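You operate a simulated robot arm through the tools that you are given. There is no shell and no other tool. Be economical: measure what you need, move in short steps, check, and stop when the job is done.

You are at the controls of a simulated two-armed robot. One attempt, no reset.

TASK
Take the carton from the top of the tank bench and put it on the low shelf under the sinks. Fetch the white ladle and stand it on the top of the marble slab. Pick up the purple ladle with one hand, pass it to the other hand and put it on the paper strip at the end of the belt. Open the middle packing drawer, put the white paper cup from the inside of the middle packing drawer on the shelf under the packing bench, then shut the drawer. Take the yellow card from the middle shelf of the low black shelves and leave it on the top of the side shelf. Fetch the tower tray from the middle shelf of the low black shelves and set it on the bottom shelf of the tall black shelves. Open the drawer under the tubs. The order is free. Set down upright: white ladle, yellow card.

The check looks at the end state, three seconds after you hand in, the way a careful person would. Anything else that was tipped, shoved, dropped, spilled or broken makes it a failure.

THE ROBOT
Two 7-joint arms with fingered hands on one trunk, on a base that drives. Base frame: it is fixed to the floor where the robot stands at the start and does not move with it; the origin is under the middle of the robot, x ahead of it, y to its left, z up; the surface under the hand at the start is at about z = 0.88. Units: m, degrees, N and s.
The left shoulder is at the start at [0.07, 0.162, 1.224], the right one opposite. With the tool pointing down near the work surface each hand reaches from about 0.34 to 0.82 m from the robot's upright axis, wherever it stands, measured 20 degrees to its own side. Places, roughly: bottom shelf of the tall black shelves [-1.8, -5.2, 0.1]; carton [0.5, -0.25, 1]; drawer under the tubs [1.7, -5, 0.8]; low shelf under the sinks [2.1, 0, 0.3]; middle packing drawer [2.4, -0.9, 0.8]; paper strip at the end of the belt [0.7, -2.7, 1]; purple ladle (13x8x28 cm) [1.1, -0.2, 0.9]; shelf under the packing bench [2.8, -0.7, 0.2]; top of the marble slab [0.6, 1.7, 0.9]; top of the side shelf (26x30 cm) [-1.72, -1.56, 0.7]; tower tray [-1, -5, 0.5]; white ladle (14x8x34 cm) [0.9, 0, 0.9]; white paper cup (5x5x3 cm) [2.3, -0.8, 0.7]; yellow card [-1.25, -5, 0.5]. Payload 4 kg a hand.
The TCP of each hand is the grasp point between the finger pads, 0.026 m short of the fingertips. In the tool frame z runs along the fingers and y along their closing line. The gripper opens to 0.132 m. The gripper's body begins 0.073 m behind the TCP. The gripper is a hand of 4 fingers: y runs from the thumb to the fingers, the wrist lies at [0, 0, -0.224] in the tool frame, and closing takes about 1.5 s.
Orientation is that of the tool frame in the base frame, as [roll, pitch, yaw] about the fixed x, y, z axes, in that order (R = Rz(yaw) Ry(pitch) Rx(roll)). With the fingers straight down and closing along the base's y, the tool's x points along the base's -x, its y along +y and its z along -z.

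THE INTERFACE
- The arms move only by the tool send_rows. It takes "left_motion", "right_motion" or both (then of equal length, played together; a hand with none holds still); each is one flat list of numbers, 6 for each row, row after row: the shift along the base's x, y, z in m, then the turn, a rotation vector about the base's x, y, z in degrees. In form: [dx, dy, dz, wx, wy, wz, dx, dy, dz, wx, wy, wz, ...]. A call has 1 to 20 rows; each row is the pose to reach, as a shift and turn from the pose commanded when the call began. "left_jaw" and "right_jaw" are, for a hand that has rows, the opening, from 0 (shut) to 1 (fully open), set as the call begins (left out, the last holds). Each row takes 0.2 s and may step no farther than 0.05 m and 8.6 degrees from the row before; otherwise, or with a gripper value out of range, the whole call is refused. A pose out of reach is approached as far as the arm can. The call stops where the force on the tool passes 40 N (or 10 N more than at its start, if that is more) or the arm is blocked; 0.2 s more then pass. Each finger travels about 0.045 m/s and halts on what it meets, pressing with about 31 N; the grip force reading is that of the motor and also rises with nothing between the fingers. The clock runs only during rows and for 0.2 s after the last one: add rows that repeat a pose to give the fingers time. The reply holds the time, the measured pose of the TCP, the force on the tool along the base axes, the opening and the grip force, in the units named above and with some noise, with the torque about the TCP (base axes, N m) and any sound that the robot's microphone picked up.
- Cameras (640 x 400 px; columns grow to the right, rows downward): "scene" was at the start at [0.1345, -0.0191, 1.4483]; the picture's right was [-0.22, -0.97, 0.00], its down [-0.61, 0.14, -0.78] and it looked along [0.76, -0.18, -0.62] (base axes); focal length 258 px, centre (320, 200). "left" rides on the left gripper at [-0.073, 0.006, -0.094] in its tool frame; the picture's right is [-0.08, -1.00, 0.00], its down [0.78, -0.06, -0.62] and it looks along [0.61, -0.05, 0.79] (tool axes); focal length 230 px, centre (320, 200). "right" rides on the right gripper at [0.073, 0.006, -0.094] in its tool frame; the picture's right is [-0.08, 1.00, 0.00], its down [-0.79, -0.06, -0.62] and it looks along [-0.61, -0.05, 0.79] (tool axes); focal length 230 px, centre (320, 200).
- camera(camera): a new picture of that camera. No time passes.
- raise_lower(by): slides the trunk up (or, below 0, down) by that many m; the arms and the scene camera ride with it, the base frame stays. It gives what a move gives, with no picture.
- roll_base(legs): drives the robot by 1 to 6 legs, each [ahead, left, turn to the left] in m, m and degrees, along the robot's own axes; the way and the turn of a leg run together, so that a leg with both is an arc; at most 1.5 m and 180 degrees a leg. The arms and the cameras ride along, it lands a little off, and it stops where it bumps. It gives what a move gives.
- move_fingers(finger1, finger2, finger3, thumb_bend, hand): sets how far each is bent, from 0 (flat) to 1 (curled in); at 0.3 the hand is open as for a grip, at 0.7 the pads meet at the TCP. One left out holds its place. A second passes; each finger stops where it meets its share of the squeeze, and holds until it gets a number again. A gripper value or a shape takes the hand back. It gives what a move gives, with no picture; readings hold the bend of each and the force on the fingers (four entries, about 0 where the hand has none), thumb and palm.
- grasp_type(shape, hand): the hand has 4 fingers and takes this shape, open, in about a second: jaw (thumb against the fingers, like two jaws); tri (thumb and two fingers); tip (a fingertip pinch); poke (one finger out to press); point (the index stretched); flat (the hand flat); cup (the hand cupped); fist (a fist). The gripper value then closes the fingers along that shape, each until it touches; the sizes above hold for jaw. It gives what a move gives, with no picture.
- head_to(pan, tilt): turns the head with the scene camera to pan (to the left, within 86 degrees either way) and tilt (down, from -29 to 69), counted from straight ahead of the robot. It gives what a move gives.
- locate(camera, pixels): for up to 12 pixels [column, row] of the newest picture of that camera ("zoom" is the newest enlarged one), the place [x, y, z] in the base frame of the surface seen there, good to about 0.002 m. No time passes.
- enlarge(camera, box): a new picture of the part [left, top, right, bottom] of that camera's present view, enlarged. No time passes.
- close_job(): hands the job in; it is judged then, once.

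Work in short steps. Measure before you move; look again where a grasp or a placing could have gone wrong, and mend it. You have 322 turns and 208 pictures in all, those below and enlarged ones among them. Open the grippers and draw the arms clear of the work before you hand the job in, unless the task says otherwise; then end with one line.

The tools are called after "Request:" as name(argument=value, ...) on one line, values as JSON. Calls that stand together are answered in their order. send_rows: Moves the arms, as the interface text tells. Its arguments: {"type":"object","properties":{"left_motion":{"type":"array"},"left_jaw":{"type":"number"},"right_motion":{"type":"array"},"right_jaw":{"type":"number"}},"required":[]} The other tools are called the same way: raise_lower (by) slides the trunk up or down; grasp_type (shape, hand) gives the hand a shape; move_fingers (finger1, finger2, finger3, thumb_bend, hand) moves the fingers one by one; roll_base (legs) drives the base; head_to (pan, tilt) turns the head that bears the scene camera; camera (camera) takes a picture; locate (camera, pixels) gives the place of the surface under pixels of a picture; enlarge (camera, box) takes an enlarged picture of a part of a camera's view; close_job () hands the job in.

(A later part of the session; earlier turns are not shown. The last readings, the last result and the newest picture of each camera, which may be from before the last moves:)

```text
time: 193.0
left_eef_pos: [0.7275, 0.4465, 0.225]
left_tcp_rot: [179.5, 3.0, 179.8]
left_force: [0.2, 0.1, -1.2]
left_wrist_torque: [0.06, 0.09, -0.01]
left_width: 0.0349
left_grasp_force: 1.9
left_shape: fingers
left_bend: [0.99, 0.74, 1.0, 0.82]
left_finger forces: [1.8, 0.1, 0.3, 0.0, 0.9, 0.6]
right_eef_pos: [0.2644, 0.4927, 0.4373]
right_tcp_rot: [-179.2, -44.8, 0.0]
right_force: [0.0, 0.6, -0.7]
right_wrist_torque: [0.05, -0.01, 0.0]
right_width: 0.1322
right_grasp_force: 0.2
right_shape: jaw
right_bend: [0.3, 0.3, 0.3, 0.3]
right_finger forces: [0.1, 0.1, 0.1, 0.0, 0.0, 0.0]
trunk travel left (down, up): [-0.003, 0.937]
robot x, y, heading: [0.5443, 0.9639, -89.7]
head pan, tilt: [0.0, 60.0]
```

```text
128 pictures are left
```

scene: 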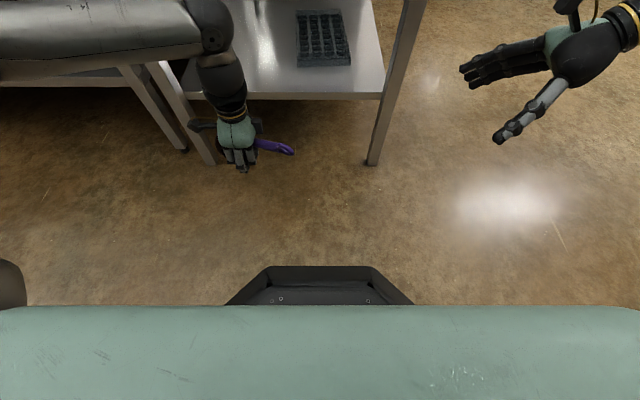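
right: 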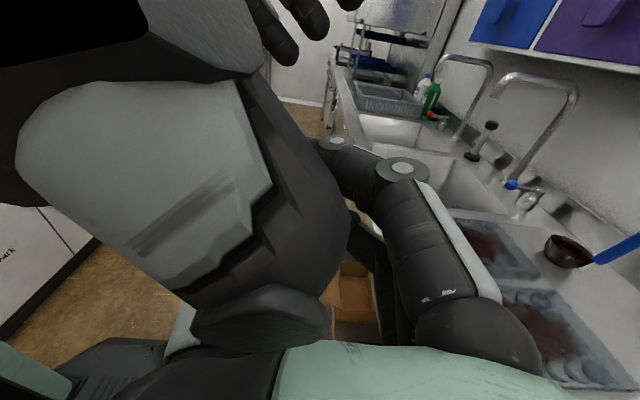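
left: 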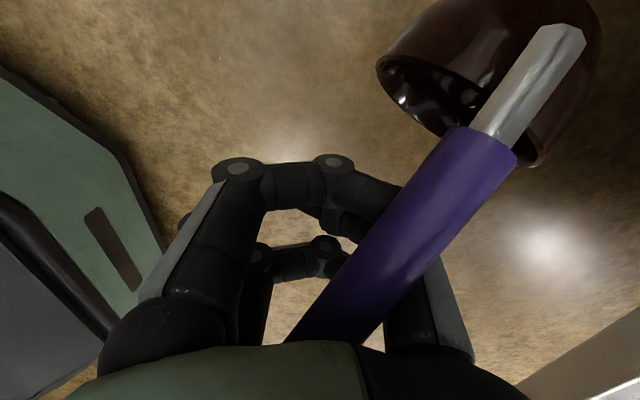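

The cage carries it. I raise slowly to about z 0.45 and nearer to me, then measure the free ring end.

Request:
send_rows(left_motion=[-0.01, 0.01, 0.03, 0, 0, 0, -0.02, 0.02, 0.06, 0, 0, 0, -0.03, 0.03, 0.09, 0, 0, 0, -0.04, 0.04, 0.12, 0, 0, 0, -0.05, 0.04, 0.15, 0, 0, 0, -0.06, 0.04, 0.18, 0, 0, 0, -0.07, 0.04, 0.21, 0, 0, 0, -0.07, 0.04, 0.21, 0, 0, 0])

Request:
head_to(pan=10, tilt=45)

Request:
camera(camera="scene")

```text
time: 194.8
left_eef_pos: [0.6589, 0.4846, 0.433]
left_tcp_rot: [179.3, 3.0, 179.9]
left_force: [0.7, 0.0, -2.6]
left_wrist_torque: [0.03, 0.05, 0.03]
left_width: 0.0349
left_grasp_force: 1.9
left_shape: fingers
left_bend: [0.99, 0.74, 1.0, 0.82]
left_finger forces: [1.8, 0.0, 0.5, 0.1, 0.9, 0.6]
right_eef_pos: [0.2634, 0.4923, 0.4371]
right_tcp_rot: [-179.2, -44.8, 0.1]
right_force: [0.0, 0.0, 0.4]
right_wrist_torque: [-0.01, 0.02, 0.0]
right_width: 0.132
right_grasp_force: 0.1
right_shape: jaw
right_bend: [0.3, 0.3, 0.3, 0.3]
right_finger forces: [0.0, 0.1, 0.0, 0.0, 0.1, 0.0]
trunk travel left (down, up): [-0.003, 0.937]
robot x, y, heading: [0.5431, 0.9638, -89.5]
head pan, tilt: [0.0, 60.0]
```

```text
time: 195.5
left_eef_pos: [0.6589, 0.4852, 0.4335]
left_tcp_rot: [179.4, 2.8, 179.9]
left_force: [0.3, -0.1, -0.9]
left_wrist_torque: [0.07, 0.03, 0.02]
left_width: 0.0349
left_grasp_force: 1.5
left_shape: fingers
left_bend: [0.99, 0.74, 1.0, 0.82]
left_finger forces: [1.8, 0.0, 0.4, 0.0, 0.9, 0.6]
right_eef_pos: [0.2637, 0.4924, 0.4373]
right_tcp_rot: [-179.3, -44.9, 0.1]
right_force: [-0.6, -0.7, 0.8]
right_wrist_torque: [0.01, 0.04, -0.01]
right_width: 0.132
right_grasp_force: 0.1
right_shape: jaw
right_bend: [0.3, 0.3, 0.3, 0.3]
right_finger forces: [0.0, 0.0, 0.1, 0.0, 0.1, 0.0]
trunk travel left (down, up): [-0.003, 0.937]
robot x, y, heading: [0.5397, 0.9669, -90.0]
head pan, tilt: [10.0, 45.0]
```

```text
127 pictures are left
```

scene: 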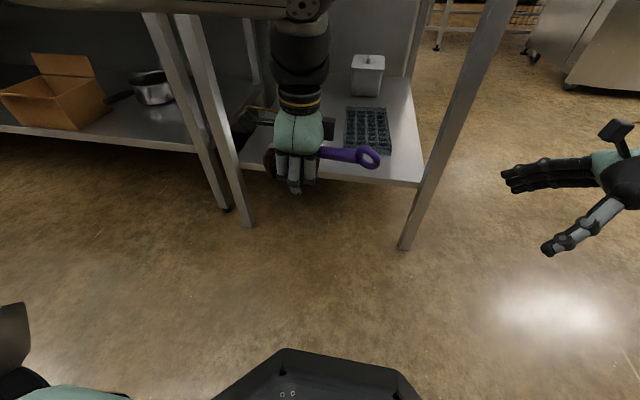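

Request:
enlarge(camera="scene", box=[240, 100, 400, 200])

Request:
locate(camera="zoom", pixels=[[335, 215], [360, 220], [400, 220], [430, 225], [460, 228], [500, 225], [540, 230], [400, 200], [400, 240], [120, 240]])

```text
4.00 times, centred on (320, 150) of scene
```

zoom: 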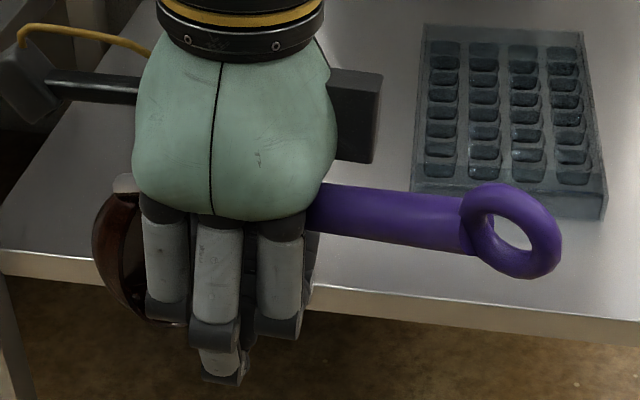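

```text
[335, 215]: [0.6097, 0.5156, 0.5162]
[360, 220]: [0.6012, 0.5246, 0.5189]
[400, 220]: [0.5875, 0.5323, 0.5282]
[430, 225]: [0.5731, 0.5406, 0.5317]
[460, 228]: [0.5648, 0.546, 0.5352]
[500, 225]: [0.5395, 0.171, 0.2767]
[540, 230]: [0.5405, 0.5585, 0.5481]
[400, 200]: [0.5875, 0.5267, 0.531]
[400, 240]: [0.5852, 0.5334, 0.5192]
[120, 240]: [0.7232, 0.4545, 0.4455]
```

The free stub runs from (0.61,0.516,0.516) to (0.565,0.546,0.535) before the ring. I yaw the left hand 34° so the handle lines up with x for the right hand.

Request:
send_rows(left_motion=[0.004, 0.01, 0, 0, 0, 6, 0.008, 0.02, 0, 0, 0, 12, 0.012, 0.03, 0, 0, 0, 18, 0.016, 0.035, 0, 0, 0, 24, 0.02, 0.035, 0, 0, 0, 29, 0.02, 0.035, 0, 0, 0, 34, 0.02, 0.035, 0, 0, 0, 34])

Request:
enlarge(camera="scene", box=[240, 90, 400, 190])

```text
time: 197.1
left_eef_pos: [0.6791, 0.5208, 0.4329]
left_tcp_rot: [179.4, 2.9, -146.1]
left_force: [0.3, 0.4, -2.4]
left_wrist_torque: [0.04, 0.06, 0.0]
left_width: 0.0352
left_grasp_force: 1.8
left_shape: fingers
left_bend: [0.99, 0.74, 1.0, 0.82]
left_finger forces: [1.8, 0.0, 0.5, 0.1, 0.8, 0.7]
right_eef_pos: [0.2641, 0.4924, 0.4372]
right_tcp_rot: [-179.2, -44.9, 0.2]
right_force: [0.0, -0.3, 0.5]
right_wrist_torque: [0.03, 0.01, -0.01]
right_width: 0.1319
right_grasp_force: 0.0
right_shape: jaw
right_bend: [0.3, 0.3, 0.3, 0.3]
right_finger forces: [0.0, 0.0, 0.0, 0.0, 0.0, 0.0]
trunk travel left (down, up): [-0.003, 0.937]
robot x, y, heading: [0.5449, 0.9612, -89.8]
head pan, tilt: [10.0, 45.0]
```

```text
4.00 times, centred on (320, 140) of scene
```

zoom: 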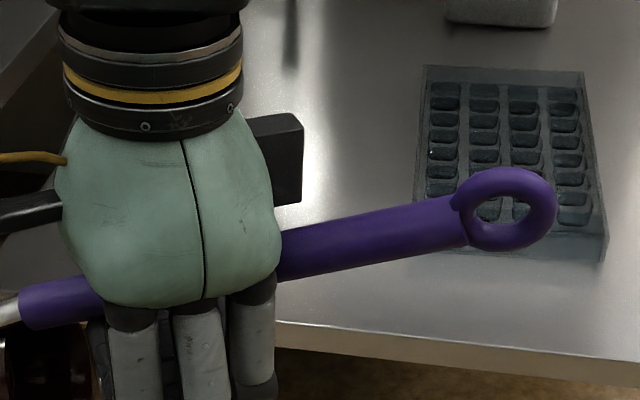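

Request:
locate(camera="zoom", pixels=[[290, 265], [320, 248], [360, 238], [400, 230], [440, 218], [475, 205], [540, 215], [400, 212], [400, 248], [60, 305], [280, 160]])

Request:
camera(camera="right")

```text
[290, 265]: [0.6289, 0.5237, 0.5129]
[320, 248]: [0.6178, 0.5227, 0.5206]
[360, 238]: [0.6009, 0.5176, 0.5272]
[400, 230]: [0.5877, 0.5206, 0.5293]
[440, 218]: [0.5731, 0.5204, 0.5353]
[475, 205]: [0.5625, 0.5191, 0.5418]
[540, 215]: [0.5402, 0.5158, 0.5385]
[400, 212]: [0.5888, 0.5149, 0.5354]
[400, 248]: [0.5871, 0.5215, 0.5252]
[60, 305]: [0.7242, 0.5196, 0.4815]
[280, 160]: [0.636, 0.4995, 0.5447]
```

```text
124 pictures are left
```

right: 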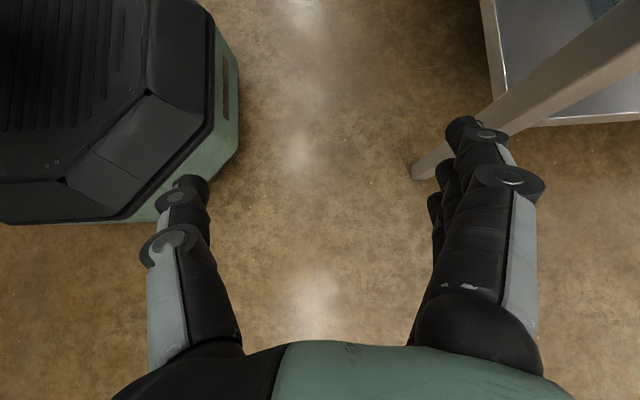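

The handle now lies in the x–z plane at y≈0.514, free from x 0.565 to 0.625, sloping 20°. I bring the right hand above it, pointing 60° down-left.

Request:
send_rows(right_motion=[0, 0, 0.045, 0, 2, 0, 0, 0.002, 0.09, 0, 4, 0, 0.01, 0.004, 0.135, 0, 6, 0, 0.03, 0.008, 0.175, 0, 8, 0, 0.07, 0.012, 0.195, 0, 10, 0, 0.115, 0.016, 0.2, 0, 12, 0, 0.16, 0.02, 0.202, 0, 14, 0, 0.205, 0.0215, 0.202, 0, 15, 0, 0.256, 0.0215, 0.202, 0, 15, 0, 0.256, 0.0215, 0.202, 0, 15, 0], right_jaw=0.7)

Request:
camera(camera="right")

```text
refused: row 9 steps farther than a row can; nothing moved
```

```text
123 pictures are left
```

right: 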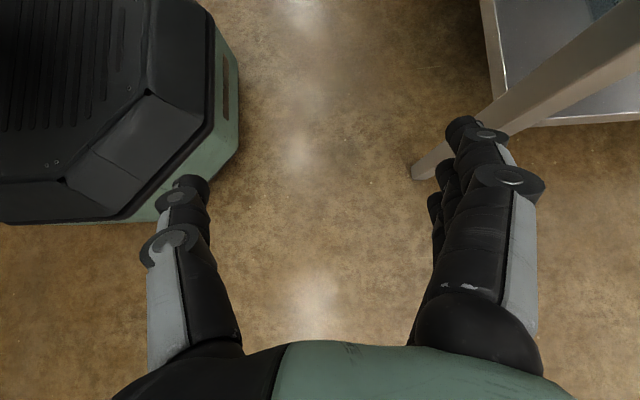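

One row was 51 mm; I resend with smaller steps.

Request:
send_rows(right_motion=[0, 0, 0.045, 0, 2, 0, 0, 0.002, 0.09, 0, 4, 0, 0.01, 0.004, 0.135, 0, 6, 0, 0.03, 0.008, 0.175, 0, 8, 0, 0.07, 0.012, 0.195, 0, 10, 0, 0.115, 0.016, 0.2, 0, 12, 0, 0.16, 0.02, 0.202, 0, 14, 0, 0.21, 0.0215, 0.202, 0, 15, 0, 0.256, 0.0215, 0.202, 0, 15, 0, 0.256, 0.0215, 0.202, 0, 15, 0], right_jaw=0.7)

Request:
camera(camera="right")

```text
time: 199.3
left_eef_pos: [0.68, 0.5228, 0.4339]
left_tcp_rot: [179.4, 2.8, -146.2]
left_force: [0.2, 0.1, -1.4]
left_wrist_torque: [-0.01, 0.09, -0.01]
left_width: 0.0352
left_grasp_force: 2.2
left_shape: fingers
left_bend: [0.99, 0.74, 1.0, 0.82]
left_finger forces: [1.9, 0.1, 0.5, 0.0, 0.9, 0.7]
right_eef_pos: [0.5201, 0.5144, 0.6397]
right_tcp_rot: [-179.2, -29.9, 0.0]
right_force: [-0.2, -0.2, 0.0]
right_wrist_torque: [-0.01, 0.03, 0.06]
right_width: 0.093
right_grasp_force: 0.1
right_shape: jaw
right_bend: [0.67, 0.67, 0.67, 0.63]
right_finger forces: [0.0, 0.0, 0.0, 0.0, 0.0, 0.0]
trunk travel left (down, up): [-0.003, 0.937]
robot x, y, heading: [0.5482, 0.9619, -90.0]
head pan, tilt: [10.0, 45.0]
```

```text
122 pictures are left
```

right: 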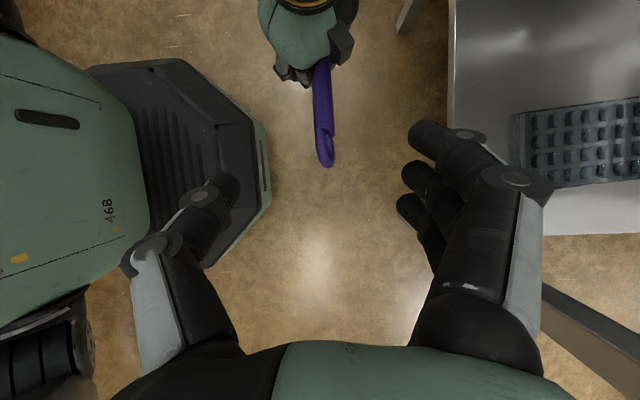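

Lined up. I descend along the fingers.

Request:
send_rows(right_motion=[0.02, 0, -0.035, 0, 0, 0, 0.04, 0, -0.07, 0, 0, 0, 0.06, 0, -0.104, 0, 0, 0, 0.06, 0, -0.104, 0, 0, 0])

Request:
camera(camera="right")

```text
time: 200.3
left_eef_pos: [0.6794, 0.5215, 0.4336]
left_tcp_rot: [179.4, 2.8, -146.2]
left_force: [-0.3, 0.2, -1.7]
left_wrist_torque: [-0.01, 0.08, 0.01]
left_width: 0.035
left_grasp_force: 1.9
left_shape: fingers
left_bend: [0.99, 0.74, 1.0, 0.82]
left_finger forces: [1.8, 0.0, 0.5, 0.0, 0.9, 0.6]
right_eef_pos: [0.5517, 0.4925, 0.5571]
right_tcp_rot: [-179.2, -29.7, 0.2]
right_force: [0.5, 0.0, 0.7]
right_wrist_torque: [-0.02, -0.01, -0.03]
right_width: 0.0927
right_grasp_force: 0.0
right_shape: jaw
right_bend: [0.67, 0.67, 0.67, 0.63]
right_finger forces: [0.0, 0.1, 0.0, 0.1, 0.1, 0.0]
right hand out of reach, approached as far as the arm can: row 2, 3, 4
trunk travel left (down, up): [-0.003, 0.937]
robot x, y, heading: [0.5435, 0.9667, -89.9]
head pan, tilt: [10.0, 45.0]
```

```text
121 pictures are left
```

right: 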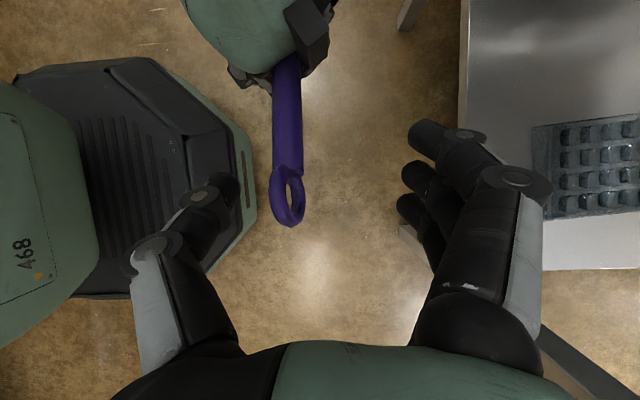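

Out of the right arm's reach there: too close and too far to the left. I back the base 0.12 m, move the left hand forward and to the right, and try again.

Request:
send_rows(right_motion=[-0.02, 0.01, 0.03, 0, 0, 0, -0.04, 0.02, 0.06, 0, 0, 0, -0.08, 0.02, 0.08, 0, 0, 0, -0.12, 0.02, 0.085, 0, 0, 0])

Request:
roll_base(legs=[[-0.12, 0, 0]])

Request:
send_rows(left_motion=[-0.015, -0.02, 0, 0, 0, 0, -0.03, -0.04, 0, 0, 0, 0, -0.045, -0.06, 0, 0, 0, 0, -0.06, -0.08, 0, 0, 0, 0, -0.075, -0.1, 0, 0, 0, 0, -0.09, -0.12, 0, 0, 0, 0, -0.1, -0.13, 0, 0, 0, 0, -0.1, -0.13, 0, 0, 0, 0], right_motion=[0, -0.02, 0, 0, 0, 0, 0, -0.04, 0, 0, 0, 0, 0, -0.06, 0, 0, 0, 0, 0, -0.08, 0, 0, 0, 0, 0, -0.1, 0, 0, 0, 0, 0, -0.12, 0, 0, 0, 0, 0, -0.125, 0, 0, 0, 0, 0, -0.125, 0, 0, 0, 0])

Request:
enlarge(camera="scene", box=[240, 50, 480, 200])

Request:
camera(camera="right")

```text
time: 201.3
left_eef_pos: [0.6788, 0.5209, 0.4348]
left_tcp_rot: [179.3, 2.9, -146.2]
left_force: [0.7, -0.3, -1.3]
left_wrist_torque: [0.05, 0.1, 0.03]
left_width: 0.035
left_grasp_force: 1.6
left_shape: fingers
left_bend: [0.99, 0.74, 1.0, 0.82]
left_finger forces: [1.9, 0.0, 0.6, 0.1, 0.9, 0.6]
right_eef_pos: [0.4334, 0.5121, 0.6414]
right_tcp_rot: [-179.1, -29.7, 0.0]
right_force: [0.6, 1.1, 0.2]
right_wrist_torque: [0.02, 0.02, 0.02]
right_width: 0.0928
right_grasp_force: 0.1
right_shape: jaw
right_bend: [0.67, 0.67, 0.67, 0.63]
right_finger forces: [0.0, 0.0, 0.0, 0.0, 0.0, 0.1]
trunk travel left (down, up): [-0.003, 0.937]
robot x, y, heading: [0.547, 0.9662, -89.7]
head pan, tilt: [10.0, 45.0]
```

```text
time: 202.6
left_eef_pos: [0.6796, 0.6415, 0.4332]
left_tcp_rot: [179.4, 2.8, -146.2]
left_force: [-0.7, 0.0, -1.0]
left_wrist_torque: [0.02, 0.09, -0.03]
left_width: 0.0348
left_grasp_force: 2.1
left_shape: fingers
left_bend: [0.99, 0.74, 1.0, 0.82]
left_finger forces: [1.9, 0.0, 0.5, 0.0, 0.9, 0.6]
right_eef_pos: [0.433, 0.6327, 0.6402]
right_tcp_rot: [-179.1, -29.8, 0.1]
right_force: [0.1, -0.2, 0.6]
right_wrist_torque: [0.0, 0.0, 0.0]
right_width: 0.0928
right_grasp_force: 0.0
right_shape: jaw
right_bend: [0.67, 0.67, 0.67, 0.63]
right_finger forces: [0.0, 0.0, 0.0, 0.0, 0.0, 0.1]
trunk travel left (down, up): [-0.003, 0.937]
robot x, y, heading: [0.5481, 1.0863, -89.8]
head pan, tilt: [10.0, 45.0]
```

```text
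time: 204.4
left_eef_pos: [0.5797, 0.5117, 0.433]
left_tcp_rot: [179.4, 3.1, -146.2]
left_force: [0.1, -0.6, -1.2]
left_wrist_torque: [0.04, 0.09, -0.04]
left_width: 0.0354
left_grasp_force: 1.8
left_shape: fingers
left_bend: [0.99, 0.74, 1.0, 0.82]
left_finger forces: [1.9, 0.0, 0.4, 0.1, 0.9, 0.6]
right_eef_pos: [0.4334, 0.5079, 0.6386]
right_tcp_rot: [-179.2, -29.9, 0.1]
right_force: [1.3, -0.3, 0.2]
right_wrist_torque: [0.01, 0.04, 0.01]
right_width: 0.093
right_grasp_force: 0.1
right_shape: jaw
right_bend: [0.67, 0.67, 0.67, 0.63]
right_finger forces: [0.0, 0.0, 0.0, 0.1, 0.1, 0.1]
trunk travel left (down, up): [-0.003, 0.937]
robot x, y, heading: [0.5482, 1.081, -89.8]
head pan, tilt: [10.0, 45.0]
```

```text
2.67 times, centred on (360, 125) of scene
```

zoom: 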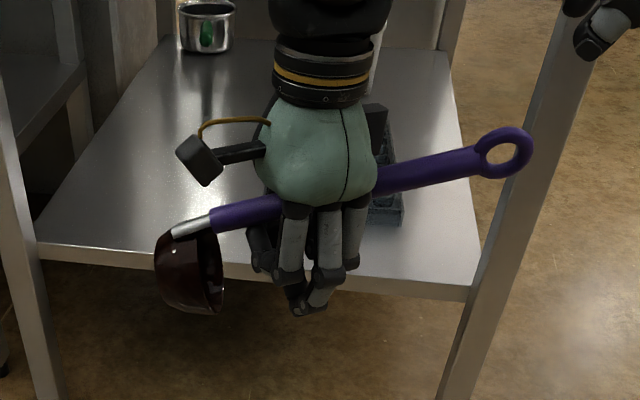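

```text
119 pictures are left
```

right: 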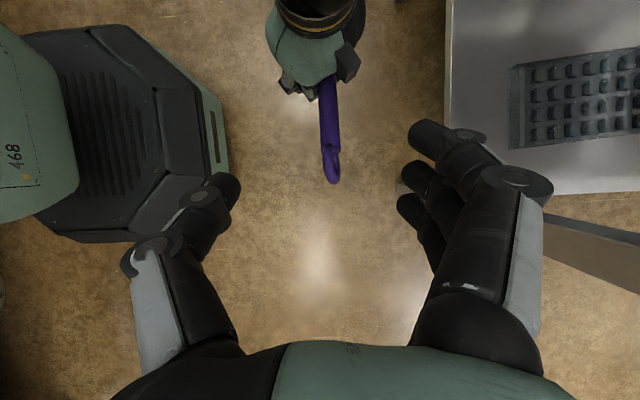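

I remeasure the stub before descending.

Request:
locate(camera="zoom", pixels=[[385, 182], [410, 174], [430, 168], [450, 162], [470, 158], [240, 215], [525, 150], [378, 125]])

```text
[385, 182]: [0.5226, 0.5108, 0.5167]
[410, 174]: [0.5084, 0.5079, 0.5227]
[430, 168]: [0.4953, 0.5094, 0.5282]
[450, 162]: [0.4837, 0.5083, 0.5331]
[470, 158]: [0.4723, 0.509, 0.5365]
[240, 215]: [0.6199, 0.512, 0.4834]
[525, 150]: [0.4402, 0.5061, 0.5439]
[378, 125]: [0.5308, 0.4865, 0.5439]
```

The stub's centre at x 0.485 is (0.503, 0.530). I descend to it.

Request:
send_rows(right_motion=[0.016, -0.002, -0.035, 0, 0, 0, 0.032, -0.004, -0.07, 0, 0, 0, 0.0486, -0.005, -0.1036, 0, 0, 0, 0.0486, -0.005, -0.1036, 0, 0, 0])

Request:
camera(camera="right")

```text
time: 205.4
left_eef_pos: [0.5792, 0.5113, 0.4329]
left_tcp_rot: [179.5, 3.0, -146.2]
left_force: [0.4, 0.1, -2.0]
left_wrist_torque: [0.0, 0.07, 0.02]
left_width: 0.0349
left_grasp_force: 2.1
left_shape: fingers
left_bend: [0.99, 0.74, 1.0, 0.82]
left_finger forces: [1.9, 0.1, 0.5, 0.1, 1.1, 0.5]
right_eef_pos: [0.4811, 0.5045, 0.5346]
right_tcp_rot: [-179.2, -29.8, 0.1]
right_force: [0.3, -0.1, 0.8]
right_wrist_torque: [0.0, -0.01, 0.01]
right_width: 0.0927
right_grasp_force: 0.0
right_shape: jaw
right_bend: [0.67, 0.67, 0.67, 0.63]
right_finger forces: [0.1, 0.1, 0.1, 0.0, 0.0, 0.0]
trunk travel left (down, up): [-0.003, 0.937]
robot x, y, heading: [0.545, 1.0884, -89.8]
head pan, tilt: [10.0, 45.0]
```

```text
118 pictures are left
```

right: 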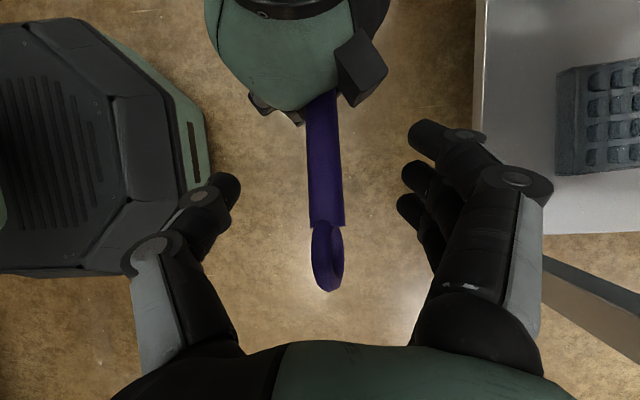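

The handle passes right through the grasp point, with the ring just behind it. I close.

Request:
send_rows(right_motion=[0, 0, 0, 0, 0, 0, 0, 0, 0, 0, 0, 0, 0, 0, 0, 0, 0, 0, 0, 0, 0, 0, 0, 0, 0, 0, 0, 0, 0, 0, 0, 0, 0, 0, 0, 0, 0, 0, 0, 0, 0, 0, 0, 0, 0, 0, 0, 0], right_jaw=0)

Request:
camera(camera="right")

```text
time: 207.2
left_eef_pos: [0.5782, 0.5116, 0.4333]
left_tcp_rot: [179.3, 3.0, -146.2]
left_force: [-0.8, 1.8, -1.9]
left_wrist_torque: [-0.02, 0.05, -0.08]
left_width: 0.0343
left_grasp_force: 2.9
left_shape: fingers
left_bend: [0.99, 0.74, 1.0, 0.82]
left_finger forces: [3.3, 0.1, 1.4, 0.0, 0.9, 0.3]
right_eef_pos: [0.481, 0.5028, 0.5355]
right_tcp_rot: [-179.3, -29.8, 0.1]
right_force: [0.5, -0.4, 2.0]
right_wrist_torque: [-0.05, -0.27, -0.05]
right_width: 0.0068
right_grasp_force: 30.7
right_shape: jaw
right_bend: [0.71, 0.72, 0.65, 0.7]
right_finger forces: [12.3, 9.2, 8.8, 0.0, 27.3, 0.1]
trunk travel left (down, up): [-0.003, 0.937]
robot x, y, heading: [0.5477, 1.0822, -89.8]
head pan, tilt: [10.0, 45.0]
```

```text
117 pictures are left
```

right: 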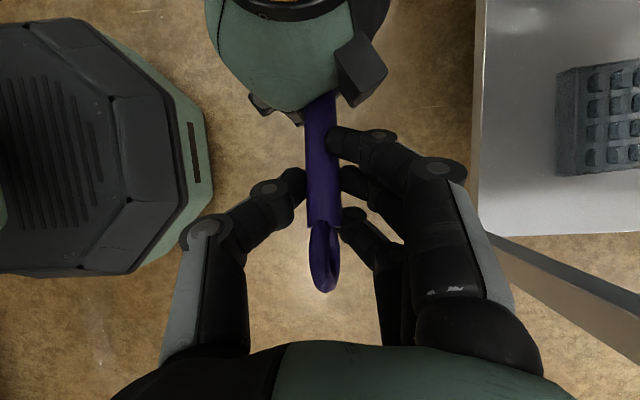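

All fingers carry load (12, 9, 9 N; thumb 27 N). I open the left hand.

Request:
send_rows(left_motion=[0, 0, 0, 0, 0, 0, 0, 0, 0, 0, 0, 0, 0, 0, 0, 0, 0, 0, 0, 0, 0, 0, 0, 0, 0, 0, 0, 0, 0, 0, 0, 0, 0, 0, 0, 0, 0, 0, 0, 0, 0, 0, 0, 0, 0, 0, 0, 0], left_jaw=1)

Request:
camera(camera="right")

Request:
enlarge(camera="scene", box=[240, 50, 480, 200])

```text
time: 209.0
left_eef_pos: [0.5791, 0.5112, 0.4341]
left_tcp_rot: [179.4, 2.9, -146.2]
left_force: [-0.6, -0.7, 0.6]
left_wrist_torque: [0.0, -0.01, 0.02]
left_width: 0.1319
left_grasp_force: 0.1
left_shape: jaw
left_bend: [0.3, 0.3, 0.3, 0.3]
left_finger forces: [0.1, 0.0, 0.1, 0.1, 0.0, 0.0]
right_eef_pos: [0.4819, 0.5046, 0.5342]
right_tcp_rot: [-179.2, -29.8, 0.1]
right_force: [-0.6, -0.1, 0.3]
right_wrist_torque: [0.0, 0.13, 0.0]
right_width: 0.0036
right_grasp_force: 31.3
right_shape: jaw
right_bend: [0.74, 0.71, 0.7, 0.72]
right_finger forces: [1.8, 15.3, 0.7, 0.1, 16.9, 0.1]
trunk travel left (down, up): [-0.003, 0.937]
robot x, y, heading: [0.5438, 1.0835, -89.7]
head pan, tilt: [10.0, 45.0]
```

```text
116 pictures are left
```

right: 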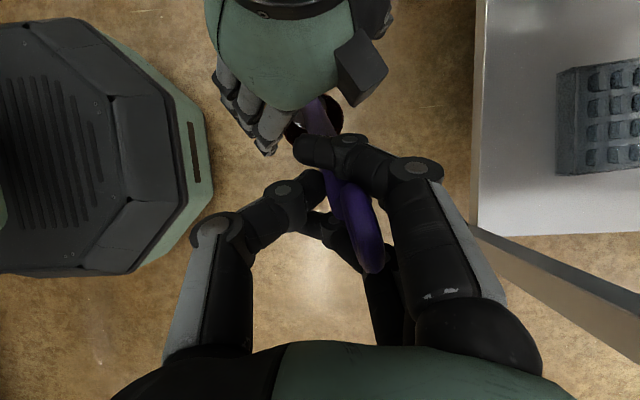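

```text
2.67 times, centred on (360, 125) of scene
```

zoom: 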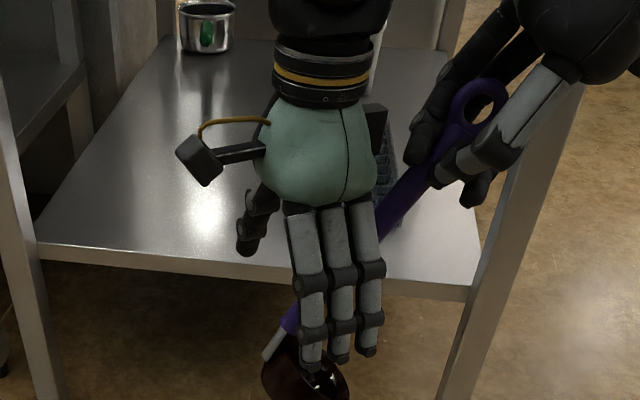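

The ladle swung to hang bowl-down in the right hand, with the ring above the fingers as a stop. I withdraw the left hand up and to the left.

Request:
send_rows(left_motion=[0.01, 0, 0.04, 0, 0, 0, 0.025, 0, 0.08, 0, 0, 0, 0.04, 0, 0.12, 0, 0, 0, 0.06, 0, 0.16, 0, 0, 0, 0.09, 0, 0.195, 0, 0, 0, 0.13, 0, 0.215, 0, 0, 0, 0.18, 0, 0.215, 0, 0, 0, 0.225, 0, 0.215, 0, 0, 0])

Request:
enlarge(camera="scene", box=[240, 50, 480, 200])

```text
time: 210.8
left_eef_pos: [0.7698, 0.5543, 0.5759]
left_tcp_rot: [-179.8, 2.3, -146.4]
left_force: [0.1, -0.3, 0.3]
left_wrist_torque: [-0.02, 0.0, 0.02]
left_width: 0.1322
left_grasp_force: 0.1
left_shape: jaw
left_bend: [0.3, 0.3, 0.3, 0.3]
left_finger forces: [0.0, 0.0, 0.1, 0.0, 0.0, 0.0]
left hand out of reach, approached as far as the arm can: row 4, 5, 6, 7, 8
right_eef_pos: [0.4798, 0.504, 0.5348]
right_tcp_rot: [-179.2, -29.9, -0.1]
right_force: [0.2, -0.3, -0.2]
right_wrist_torque: [0.02, 0.03, -0.02]
right_width: 0.0038
right_grasp_force: 31.4
right_shape: jaw
right_bend: [0.74, 0.71, 0.7, 0.72]
right_finger forces: [2.2, 14.4, 1.1, 0.1, 17.2, 0.0]
trunk travel left (down, up): [-0.003, 0.937]
robot x, y, heading: [0.5448, 1.0843, -90.0]
head pan, tilt: [10.0, 45.0]
```

```text
2.67 times, centred on (360, 125) of scene
```

zoom: 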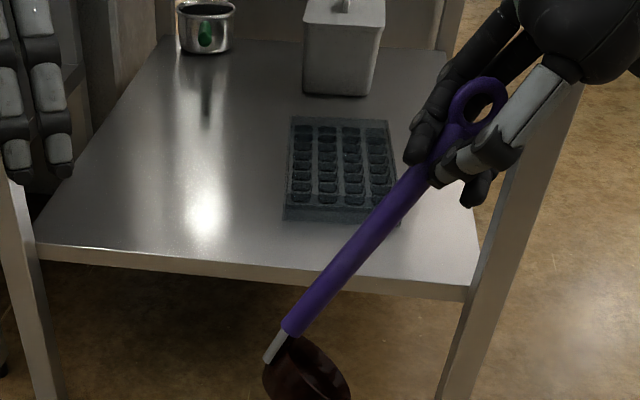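

Safely passed to the right hand. I measure how the ladle hangs.

Request:
locate(camera="zoom", pixels=[[415, 185], [380, 220], [340, 265], [300, 315], [275, 345], [310, 380], [460, 110]])

```text
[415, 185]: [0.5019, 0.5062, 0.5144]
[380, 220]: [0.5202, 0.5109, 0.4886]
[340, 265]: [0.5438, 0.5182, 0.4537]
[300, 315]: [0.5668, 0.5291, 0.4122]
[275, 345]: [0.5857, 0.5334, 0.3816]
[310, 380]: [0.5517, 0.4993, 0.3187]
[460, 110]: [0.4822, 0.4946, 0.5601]
```

The ladle hangs 34° off vertical. I turn the right hand so it becomes vertical, which leaves the hand pointing almost straight down.

Request:
send_rows(right_motion=[-0.01, 0, 0.01, -2.2, 6.4, 0, -0.02, 0, 0.02, -4.4, 12.8, 0, -0.03, 0, 0.03, -6.6, 19.2, 0, -0.04, 0, 0.04, -8.8, 25.6, 0, -0.05, 0, 0.05, -10.8, 32, 0, -0.05, 0, 0.05, -10.8, 32, 0])

Request:
camera(camera="scene")

```text
time: 212.2
left_eef_pos: [0.7697, 0.5549, 0.5766]
left_tcp_rot: [-179.9, 2.1, -146.2]
left_force: [-0.6, 0.2, -0.3]
left_wrist_torque: [-0.02, 0.03, -0.01]
left_width: 0.1319
left_grasp_force: 0.0
left_shape: jaw
left_bend: [0.3, 0.3, 0.3, 0.3]
left_finger forces: [0.0, 0.0, 0.1, 0.0, 0.0, 0.0]
right_eef_pos: [0.4316, 0.5032, 0.5887]
right_tcp_rot: [170.6, 2.6, 2.6]
right_force: [0.3, -1.0, -0.3]
right_wrist_torque: [0.0, 0.02, 0.0]
right_width: 0.0037
right_grasp_force: 31.0
right_shape: jaw
right_bend: [0.74, 0.71, 0.7, 0.72]
right_finger forces: [1.9, 13.5, 2.0, 0.1, 16.7, 0.0]
trunk travel left (down, up): [-0.003, 0.937]
robot x, y, heading: [0.5471, 1.0822, -89.8]
head pan, tilt: [10.0, 45.0]
```

```text
113 pictures are left
```

scene: 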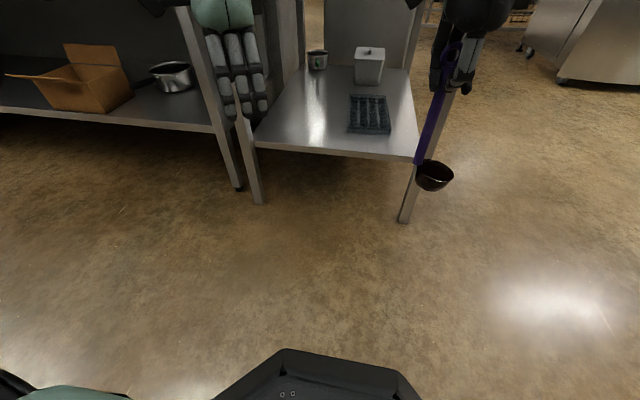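

Upright now. I raise the trunk and look at the way to the belt's end.

Request:
raise_lower(by=0.4)

Request:
raise_lower(by=0.35)

Request:
roll_base(legs=[[0, -0.65, 0]])

Request:
head_to(pan=0, tilt=18)

Request:
camera(camera="scene")

```text
time: 216.0
left_eef_pos: [0.7704, 0.5549, 0.9762]
left_tcp_rot: [180.0, 2.2, -146.2]
left_force: [0.6, -0.3, 0.0]
left_wrist_torque: [0.01, 0.0, 0.01]
left_width: 0.1318
left_grasp_force: 0.0
left_shape: jaw
left_bend: [0.3, 0.3, 0.3, 0.3]
left_finger forces: [0.0, 0.0, 0.1, 0.0, 0.1, 0.1]
right_eef_pos: [0.4329, 0.5029, 0.9882]
right_tcp_rot: [170.6, 2.6, 2.5]
right_force: [0.2, -0.2, -1.7]
right_wrist_torque: [0.04, -0.05, -0.01]
right_width: 0.0039
right_grasp_force: 31.2
right_shape: jaw
right_bend: [0.74, 0.71, 0.7, 0.72]
right_finger forces: [1.9, 13.5, 2.0, 0.1, 16.5, 0.1]
trunk travel left (down, up): [-0.403, 0.537]
robot x, y, heading: [0.5461, 1.0835, -89.6]
head pan, tilt: [10.0, 45.0]
```

```text
time: 219.4
left_eef_pos: [0.7706, 0.5544, 1.3262]
left_tcp_rot: [180.0, 2.3, -146.2]
left_force: [0.5, -0.1, 0.1]
left_wrist_torque: [0.01, -0.03, 0.0]
left_width: 0.132
left_grasp_force: 0.2
left_shape: jaw
left_bend: [0.3, 0.3, 0.3, 0.3]
left_finger forces: [0.0, 0.0, 0.0, 0.0, 0.0, 0.1]
right_eef_pos: [0.4323, 0.503, 1.338]
right_tcp_rot: [170.5, 2.6, 2.5]
right_force: [-0.3, 0.5, -1.6]
right_wrist_torque: [0.0, -0.05, 0.01]
right_width: 0.0037
right_grasp_force: 30.8
right_shape: jaw
right_bend: [0.74, 0.71, 0.7, 0.73]
right_finger forces: [2.0, 13.4, 2.0, 0.1, 16.6, 0.1]
trunk travel left (down, up): [-0.753, 0.187]
robot x, y, heading: [0.5451, 1.0796, -89.7]
head pan, tilt: [10.0, 45.0]
```

```text
time: 223.1
left_eef_pos: [0.0969, 0.554, 1.3253]
left_tcp_rot: [180.0, 2.2, -146.8]
left_force: [0.7, 0.1, -0.7]
left_wrist_torque: [-0.02, 0.0, -0.02]
left_width: 0.1318
left_grasp_force: 0.1
left_shape: jaw
left_bend: [0.3, 0.3, 0.3, 0.3]
left_finger forces: [0.1, 0.0, 0.0, 0.0, 0.1, 0.1]
right_eef_pos: [-0.2415, 0.506, 1.3374]
right_tcp_rot: [170.6, 2.6, 1.8]
right_force: [0.7, 0.7, -1.1]
right_wrist_torque: [0.03, -0.05, 0.0]
right_width: 0.0037
right_grasp_force: 30.5
right_shape: jaw
right_bend: [0.74, 0.71, 0.7, 0.73]
right_finger forces: [1.8, 13.3, 2.0, 0.0, 16.6, 0.0]
trunk travel left (down, up): [-0.753, 0.187]
robot x, y, heading: [-0.122, 1.0834, -90.6]
head pan, tilt: [10.0, 45.0]
```

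```text
time: 224.0
left_eef_pos: [0.0966, 0.554, 1.3262]
left_tcp_rot: [-179.9, 2.3, -146.8]
left_force: [0.0, 0.2, 0.4]
left_wrist_torque: [0.02, -0.01, 0.01]
left_width: 0.132
left_grasp_force: 0.0
left_shape: jaw
left_bend: [0.3, 0.3, 0.3, 0.3]
left_finger forces: [0.0, 0.0, 0.1, 0.0, 0.0, 0.0]
right_eef_pos: [-0.243, 0.506, 1.3378]
right_tcp_rot: [170.7, 2.6, 1.8]
right_force: [0.6, -0.6, -1.6]
right_wrist_torque: [0.04, -0.04, -0.01]
right_width: 0.004
right_grasp_force: 30.5
right_shape: jaw
right_bend: [0.74, 0.71, 0.7, 0.73]
right_finger forces: [1.9, 13.4, 2.0, 0.1, 16.6, 0.0]
trunk travel left (down, up): [-0.753, 0.187]
robot x, y, heading: [-0.1209, 1.0899, -90.6]
head pan, tilt: [0.0, 18.0]
```

```text
112 pictures are left
```

scene: 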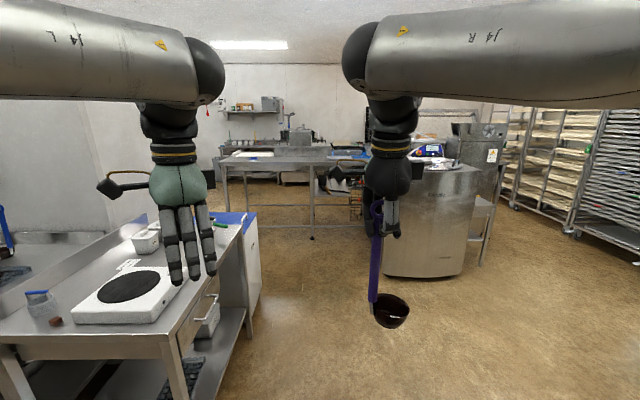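

The belt table is ahead behind the tank bench, and a steel machine stands to the right. I measure the passage.

Request:
locate(camera="scene", pixels=[[385, 275], [462, 275], [290, 160], [240, 158], [310, 235], [250, 330], [250, 215], [345, 155], [425, 150], [300, 300], [330, 165], [228, 165]])

Request:
enlarge(camera="scene", box=[200, 90, 520, 290])

```text
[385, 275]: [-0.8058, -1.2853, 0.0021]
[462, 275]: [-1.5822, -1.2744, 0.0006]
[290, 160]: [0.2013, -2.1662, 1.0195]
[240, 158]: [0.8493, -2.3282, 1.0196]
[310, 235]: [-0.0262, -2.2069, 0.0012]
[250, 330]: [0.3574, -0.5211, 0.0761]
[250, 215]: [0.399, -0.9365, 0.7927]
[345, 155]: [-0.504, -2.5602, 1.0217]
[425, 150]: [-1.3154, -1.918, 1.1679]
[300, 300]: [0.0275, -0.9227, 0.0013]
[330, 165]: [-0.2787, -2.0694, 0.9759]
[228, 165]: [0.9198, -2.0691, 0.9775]
```

```text
2.00 times, centred on (360, 190) of scene
```

zoom: 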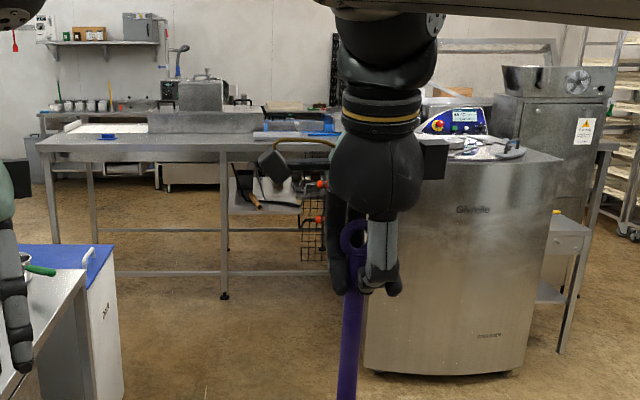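

The table top is at z 1.02, front edge y -2.07; its left end is near x 1.0. I drive forward along x≈-0.1 to y -1.3 and look at the strip.

Request:
roll_base(legs=[[1.2, 0, 0], [1.15, 0, 0.6]])

Request:
head_to(pan=35, tilt=18)

Request:
camera(camera="scene")

```text
time: 235.7
left_eef_pos: [0.1289, -1.8238, 1.3265]
left_tcp_rot: [-179.9, 2.2, -145.3]
left_force: [-1.0, -0.2, 0.2]
left_wrist_torque: [0.0, 0.02, -0.03]
left_width: 0.1318
left_grasp_force: 0.0
left_shape: jaw
left_bend: [0.3, 0.3, 0.3, 0.3]
left_finger forces: [0.0, 0.0, 0.1, 0.1, 0.0, 0.1]
right_eef_pos: [-0.2088, -1.8812, 1.3374]
right_tcp_rot: [170.5, 2.6, 3.6]
right_force: [0.0, 0.7, -0.8]
right_wrist_torque: [0.01, 0.0, 0.0]
right_width: 0.0037
right_grasp_force: 30.7
right_shape: jaw
right_bend: [0.74, 0.71, 0.7, 0.73]
right_finger forces: [2.1, 13.4, 2.1, 0.0, 16.6, 0.0]
trunk travel left (down, up): [-0.753, 0.187]
robot x, y, heading: [-0.1043, -1.2997, -89.0]
head pan, tilt: [0.0, 18.0]
```

```text
time: 236.7
left_eef_pos: [0.1299, -1.8254, 1.3262]
left_tcp_rot: [180.0, 2.3, -145.3]
left_force: [0.5, -0.3, -0.3]
left_wrist_torque: [0.01, 0.01, 0.01]
left_width: 0.1321
left_grasp_force: 0.1
left_shape: jaw
left_bend: [0.3, 0.3, 0.3, 0.3]
left_finger forces: [0.1, 0.0, 0.1, 0.0, 0.0, 0.1]
right_eef_pos: [-0.2084, -1.882, 1.3389]
right_tcp_rot: [170.6, 2.6, 3.5]
right_force: [0.6, -1.1, -2.1]
right_wrist_torque: [0.03, -0.04, -0.03]
right_width: 0.0038
right_grasp_force: 31.0
right_shape: jaw
right_bend: [0.74, 0.71, 0.7, 0.73]
right_finger forces: [1.8, 13.3, 1.9, 0.0, 16.6, 0.0]
trunk travel left (down, up): [-0.753, 0.187]
robot x, y, heading: [-0.1014, -1.3002, -88.9]
head pan, tilt: [35.0, 18.0]
```

```text
110 pictures are left
```

scene: 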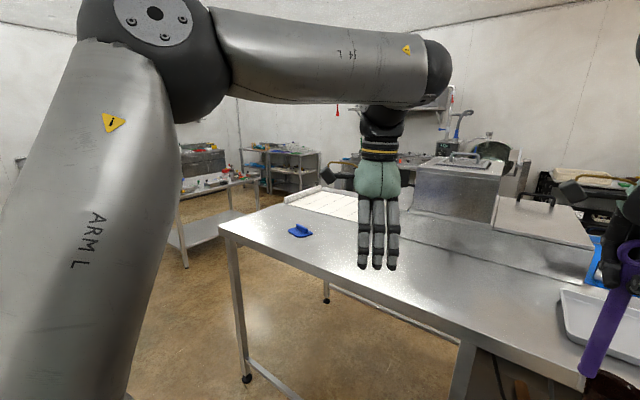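

The white strip lies at (325,200) on the far left of the table. I zoom in and measure it.

Request:
enlarge(camera="scene", box=[210, 160, 410, 285])

Request:
locate(camera="scene", pixels=[[287, 198], [320, 188], [300, 203], [350, 218], [340, 200], [222, 228], [300, 231], [355, 195], [312, 195], [330, 208], [440, 185], [285, 203]])

```text
3.20 times, centred on (310, 222) of scene
```

zoom: 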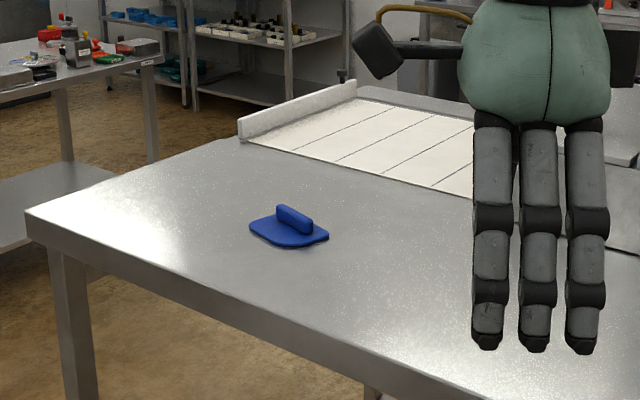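

```text
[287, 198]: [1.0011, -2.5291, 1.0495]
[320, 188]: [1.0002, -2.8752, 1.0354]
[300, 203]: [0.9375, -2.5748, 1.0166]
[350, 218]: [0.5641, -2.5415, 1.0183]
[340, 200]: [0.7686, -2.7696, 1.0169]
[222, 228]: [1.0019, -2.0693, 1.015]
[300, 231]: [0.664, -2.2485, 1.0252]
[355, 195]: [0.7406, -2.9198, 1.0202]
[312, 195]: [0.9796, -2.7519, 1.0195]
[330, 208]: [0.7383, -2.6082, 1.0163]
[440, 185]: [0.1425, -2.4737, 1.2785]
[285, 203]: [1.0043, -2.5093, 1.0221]
```

The paper strip spans x 0.45–0.97, y -2.53 to -2.9 at z 1.017, with a bar at the end x≈1.0. I'll place from the table's left end, so I drive along the aisle to x≈1.5 first.

Request:
roll_base(legs=[[0, 1.45, 0]])

Request:
head_to(pan=10, tilt=30)

Request:
camera(camera="scene")

```text
time: 240.6
left_eef_pos: [0.8121, -1.7718, 1.3284]
left_tcp_rot: [-179.5, 2.5, -134.9]
left_force: [-1.5, -0.6, -0.3]
left_wrist_torque: [-0.02, -0.03, -0.03]
left_width: 0.1317
left_grasp_force: 0.0
left_shape: jaw
left_bend: [0.3, 0.3, 0.3, 0.3]
left_finger forces: [0.0, 0.0, 0.1, 0.0, 0.0, 0.0]
right_eef_pos: [0.4897, -1.8905, 1.3386]
right_tcp_rot: [170.4, 2.1, 13.8]
right_force: [-0.3, -0.4, -1.0]
right_wrist_torque: [0.04, -0.03, -0.05]
right_width: 0.0042
right_grasp_force: 31.6
right_shape: jaw
right_bend: [0.74, 0.71, 0.7, 0.73]
right_finger forces: [2.4, 13.6, 1.8, 0.1, 16.9, 0.0]
trunk travel left (down, up): [-0.753, 0.187]
robot x, y, heading: [0.4991, -1.2956, -78.4]
head pan, tilt: [35.0, 18.0]
stopped in leg 1: the robot was blocked; the commanded pose is now the measured one
```

```text
time: 241.5
left_eef_pos: [0.8238, -1.7714, 1.3265]
left_tcp_rot: [-179.9, 2.1, -134.7]
left_force: [0.9, -0.6, -0.6]
left_wrist_torque: [-0.03, 0.0, -0.05]
left_width: 0.1318
left_grasp_force: 0.1
left_shape: jaw
left_bend: [0.3, 0.3, 0.3, 0.3]
left_finger forces: [0.0, 0.0, 0.0, 0.0, 0.0, 0.0]
right_eef_pos: [0.5027, -1.8911, 1.3382]
right_tcp_rot: [170.7, 2.5, 13.9]
right_force: [1.1, -0.4, -0.5]
right_wrist_torque: [0.0, -0.05, 0.0]
right_width: 0.0037
right_grasp_force: 31.2
right_shape: jaw
right_bend: [0.74, 0.71, 0.7, 0.73]
right_finger forces: [2.4, 13.1, 2.0, 0.0, 16.7, 0.0]
trunk travel left (down, up): [-0.753, 0.187]
robot x, y, heading: [0.4986, -1.2986, -78.4]
head pan, tilt: [10.0, 30.0]
```

```text
108 pictures are left
```

scene: 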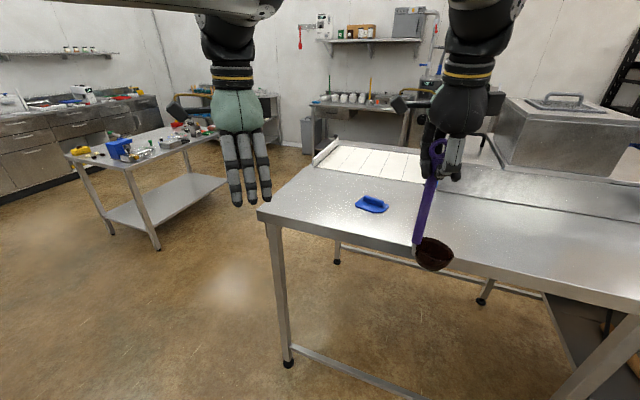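

Something blocked me and turned me a little. I look left to see what it was.

Request:
head_to(pan=84, tilt=35)

Request:
camera(camera="scene")

```text
time: 242.9
left_eef_pos: [0.8203, -1.7718, 1.326]
left_tcp_rot: [-179.9, 2.3, -134.8]
left_force: [0.4, -0.7, 0.4]
left_wrist_torque: [-0.02, 0.0, -0.03]
left_width: 0.1319
left_grasp_force: 0.0
left_shape: jaw
left_bend: [0.3, 0.3, 0.3, 0.3]
left_finger forces: [0.0, 0.1, 0.1, 0.0, 0.0, 0.1]
right_eef_pos: [0.4983, -1.8899, 1.3381]
right_tcp_rot: [170.6, 2.4, 14.0]
right_force: [0.1, -0.2, -1.1]
right_wrist_torque: [0.02, 0.0, 0.01]
right_width: 0.0038
right_grasp_force: 30.6
right_shape: jaw
right_bend: [0.74, 0.71, 0.7, 0.73]
right_finger forces: [2.4, 13.3, 1.9, 0.0, 16.7, 0.0]
trunk travel left (down, up): [-0.753, 0.187]
robot x, y, heading: [0.498, -1.2967, -78.3]
head pan, tilt: [84.0, 35.0]
```

```text
107 pictures are left
```

scene: 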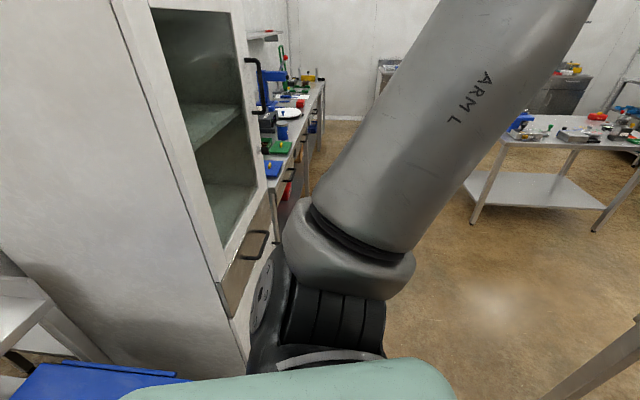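

A tall cabinet stands to my left. I measure its front and side.

Request:
locate(camera="scene", pixels=[[130, 60], [225, 290], [255, 240], [245, 340], [190, 160], [60, 200], [255, 90], [490, 210], [330, 150]])

```text
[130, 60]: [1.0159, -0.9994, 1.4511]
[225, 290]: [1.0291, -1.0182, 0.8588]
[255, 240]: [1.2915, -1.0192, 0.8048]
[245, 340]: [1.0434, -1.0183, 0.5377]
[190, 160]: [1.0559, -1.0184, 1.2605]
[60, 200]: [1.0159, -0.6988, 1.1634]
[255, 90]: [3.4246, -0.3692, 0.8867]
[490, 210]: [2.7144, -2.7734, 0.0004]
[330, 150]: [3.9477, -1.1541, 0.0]
```

The cabinet front is at y -1.02 from x 1.02. I move off to the right, straighten, go 0.22 m forward and then continue left.

Request:
roll_base(legs=[[0.05, -0.12, 0], [0, 0, -11.7], [0.2, 0, 0], [0, 0.5, 0]])

Request:
camera(camera="scene")

```text
time: 248.8
left_eef_pos: [1.1215, -2.1055, 1.3278]
left_tcp_rot: [-179.9, 2.4, -147.0]
left_force: [-0.7, -0.3, 0.0]
left_wrist_torque: [0.03, -0.05, 0.0]
left_width: 0.1319
left_grasp_force: 0.1
left_shape: jaw
left_bend: [0.3, 0.3, 0.3, 0.3]
left_finger forces: [0.0, 0.0, 0.0, 0.0, 0.0, 0.1]
right_eef_pos: [0.7829, -2.152, 1.3378]
right_tcp_rot: [170.6, 2.4, 1.7]
right_force: [0.1, 0.5, -0.9]
right_wrist_torque: [0.0, -0.02, -0.01]
right_width: 0.0038
right_grasp_force: 31.0
right_shape: jaw
right_bend: [0.74, 0.71, 0.7, 0.73]
right_finger forces: [2.4, 13.1, 1.9, 0.1, 16.6, 0.0]
trunk travel left (down, up): [-0.753, 0.187]
robot x, y, heading: [0.9078, -1.578, -90.5]
head pan, tilt: [84.0, 35.0]
```

```text
106 pictures are left
```

scene: 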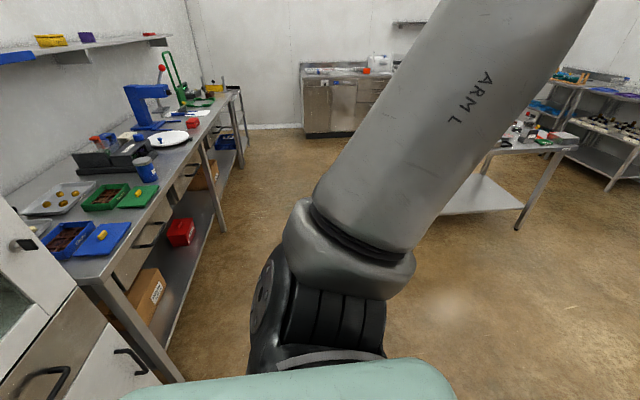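

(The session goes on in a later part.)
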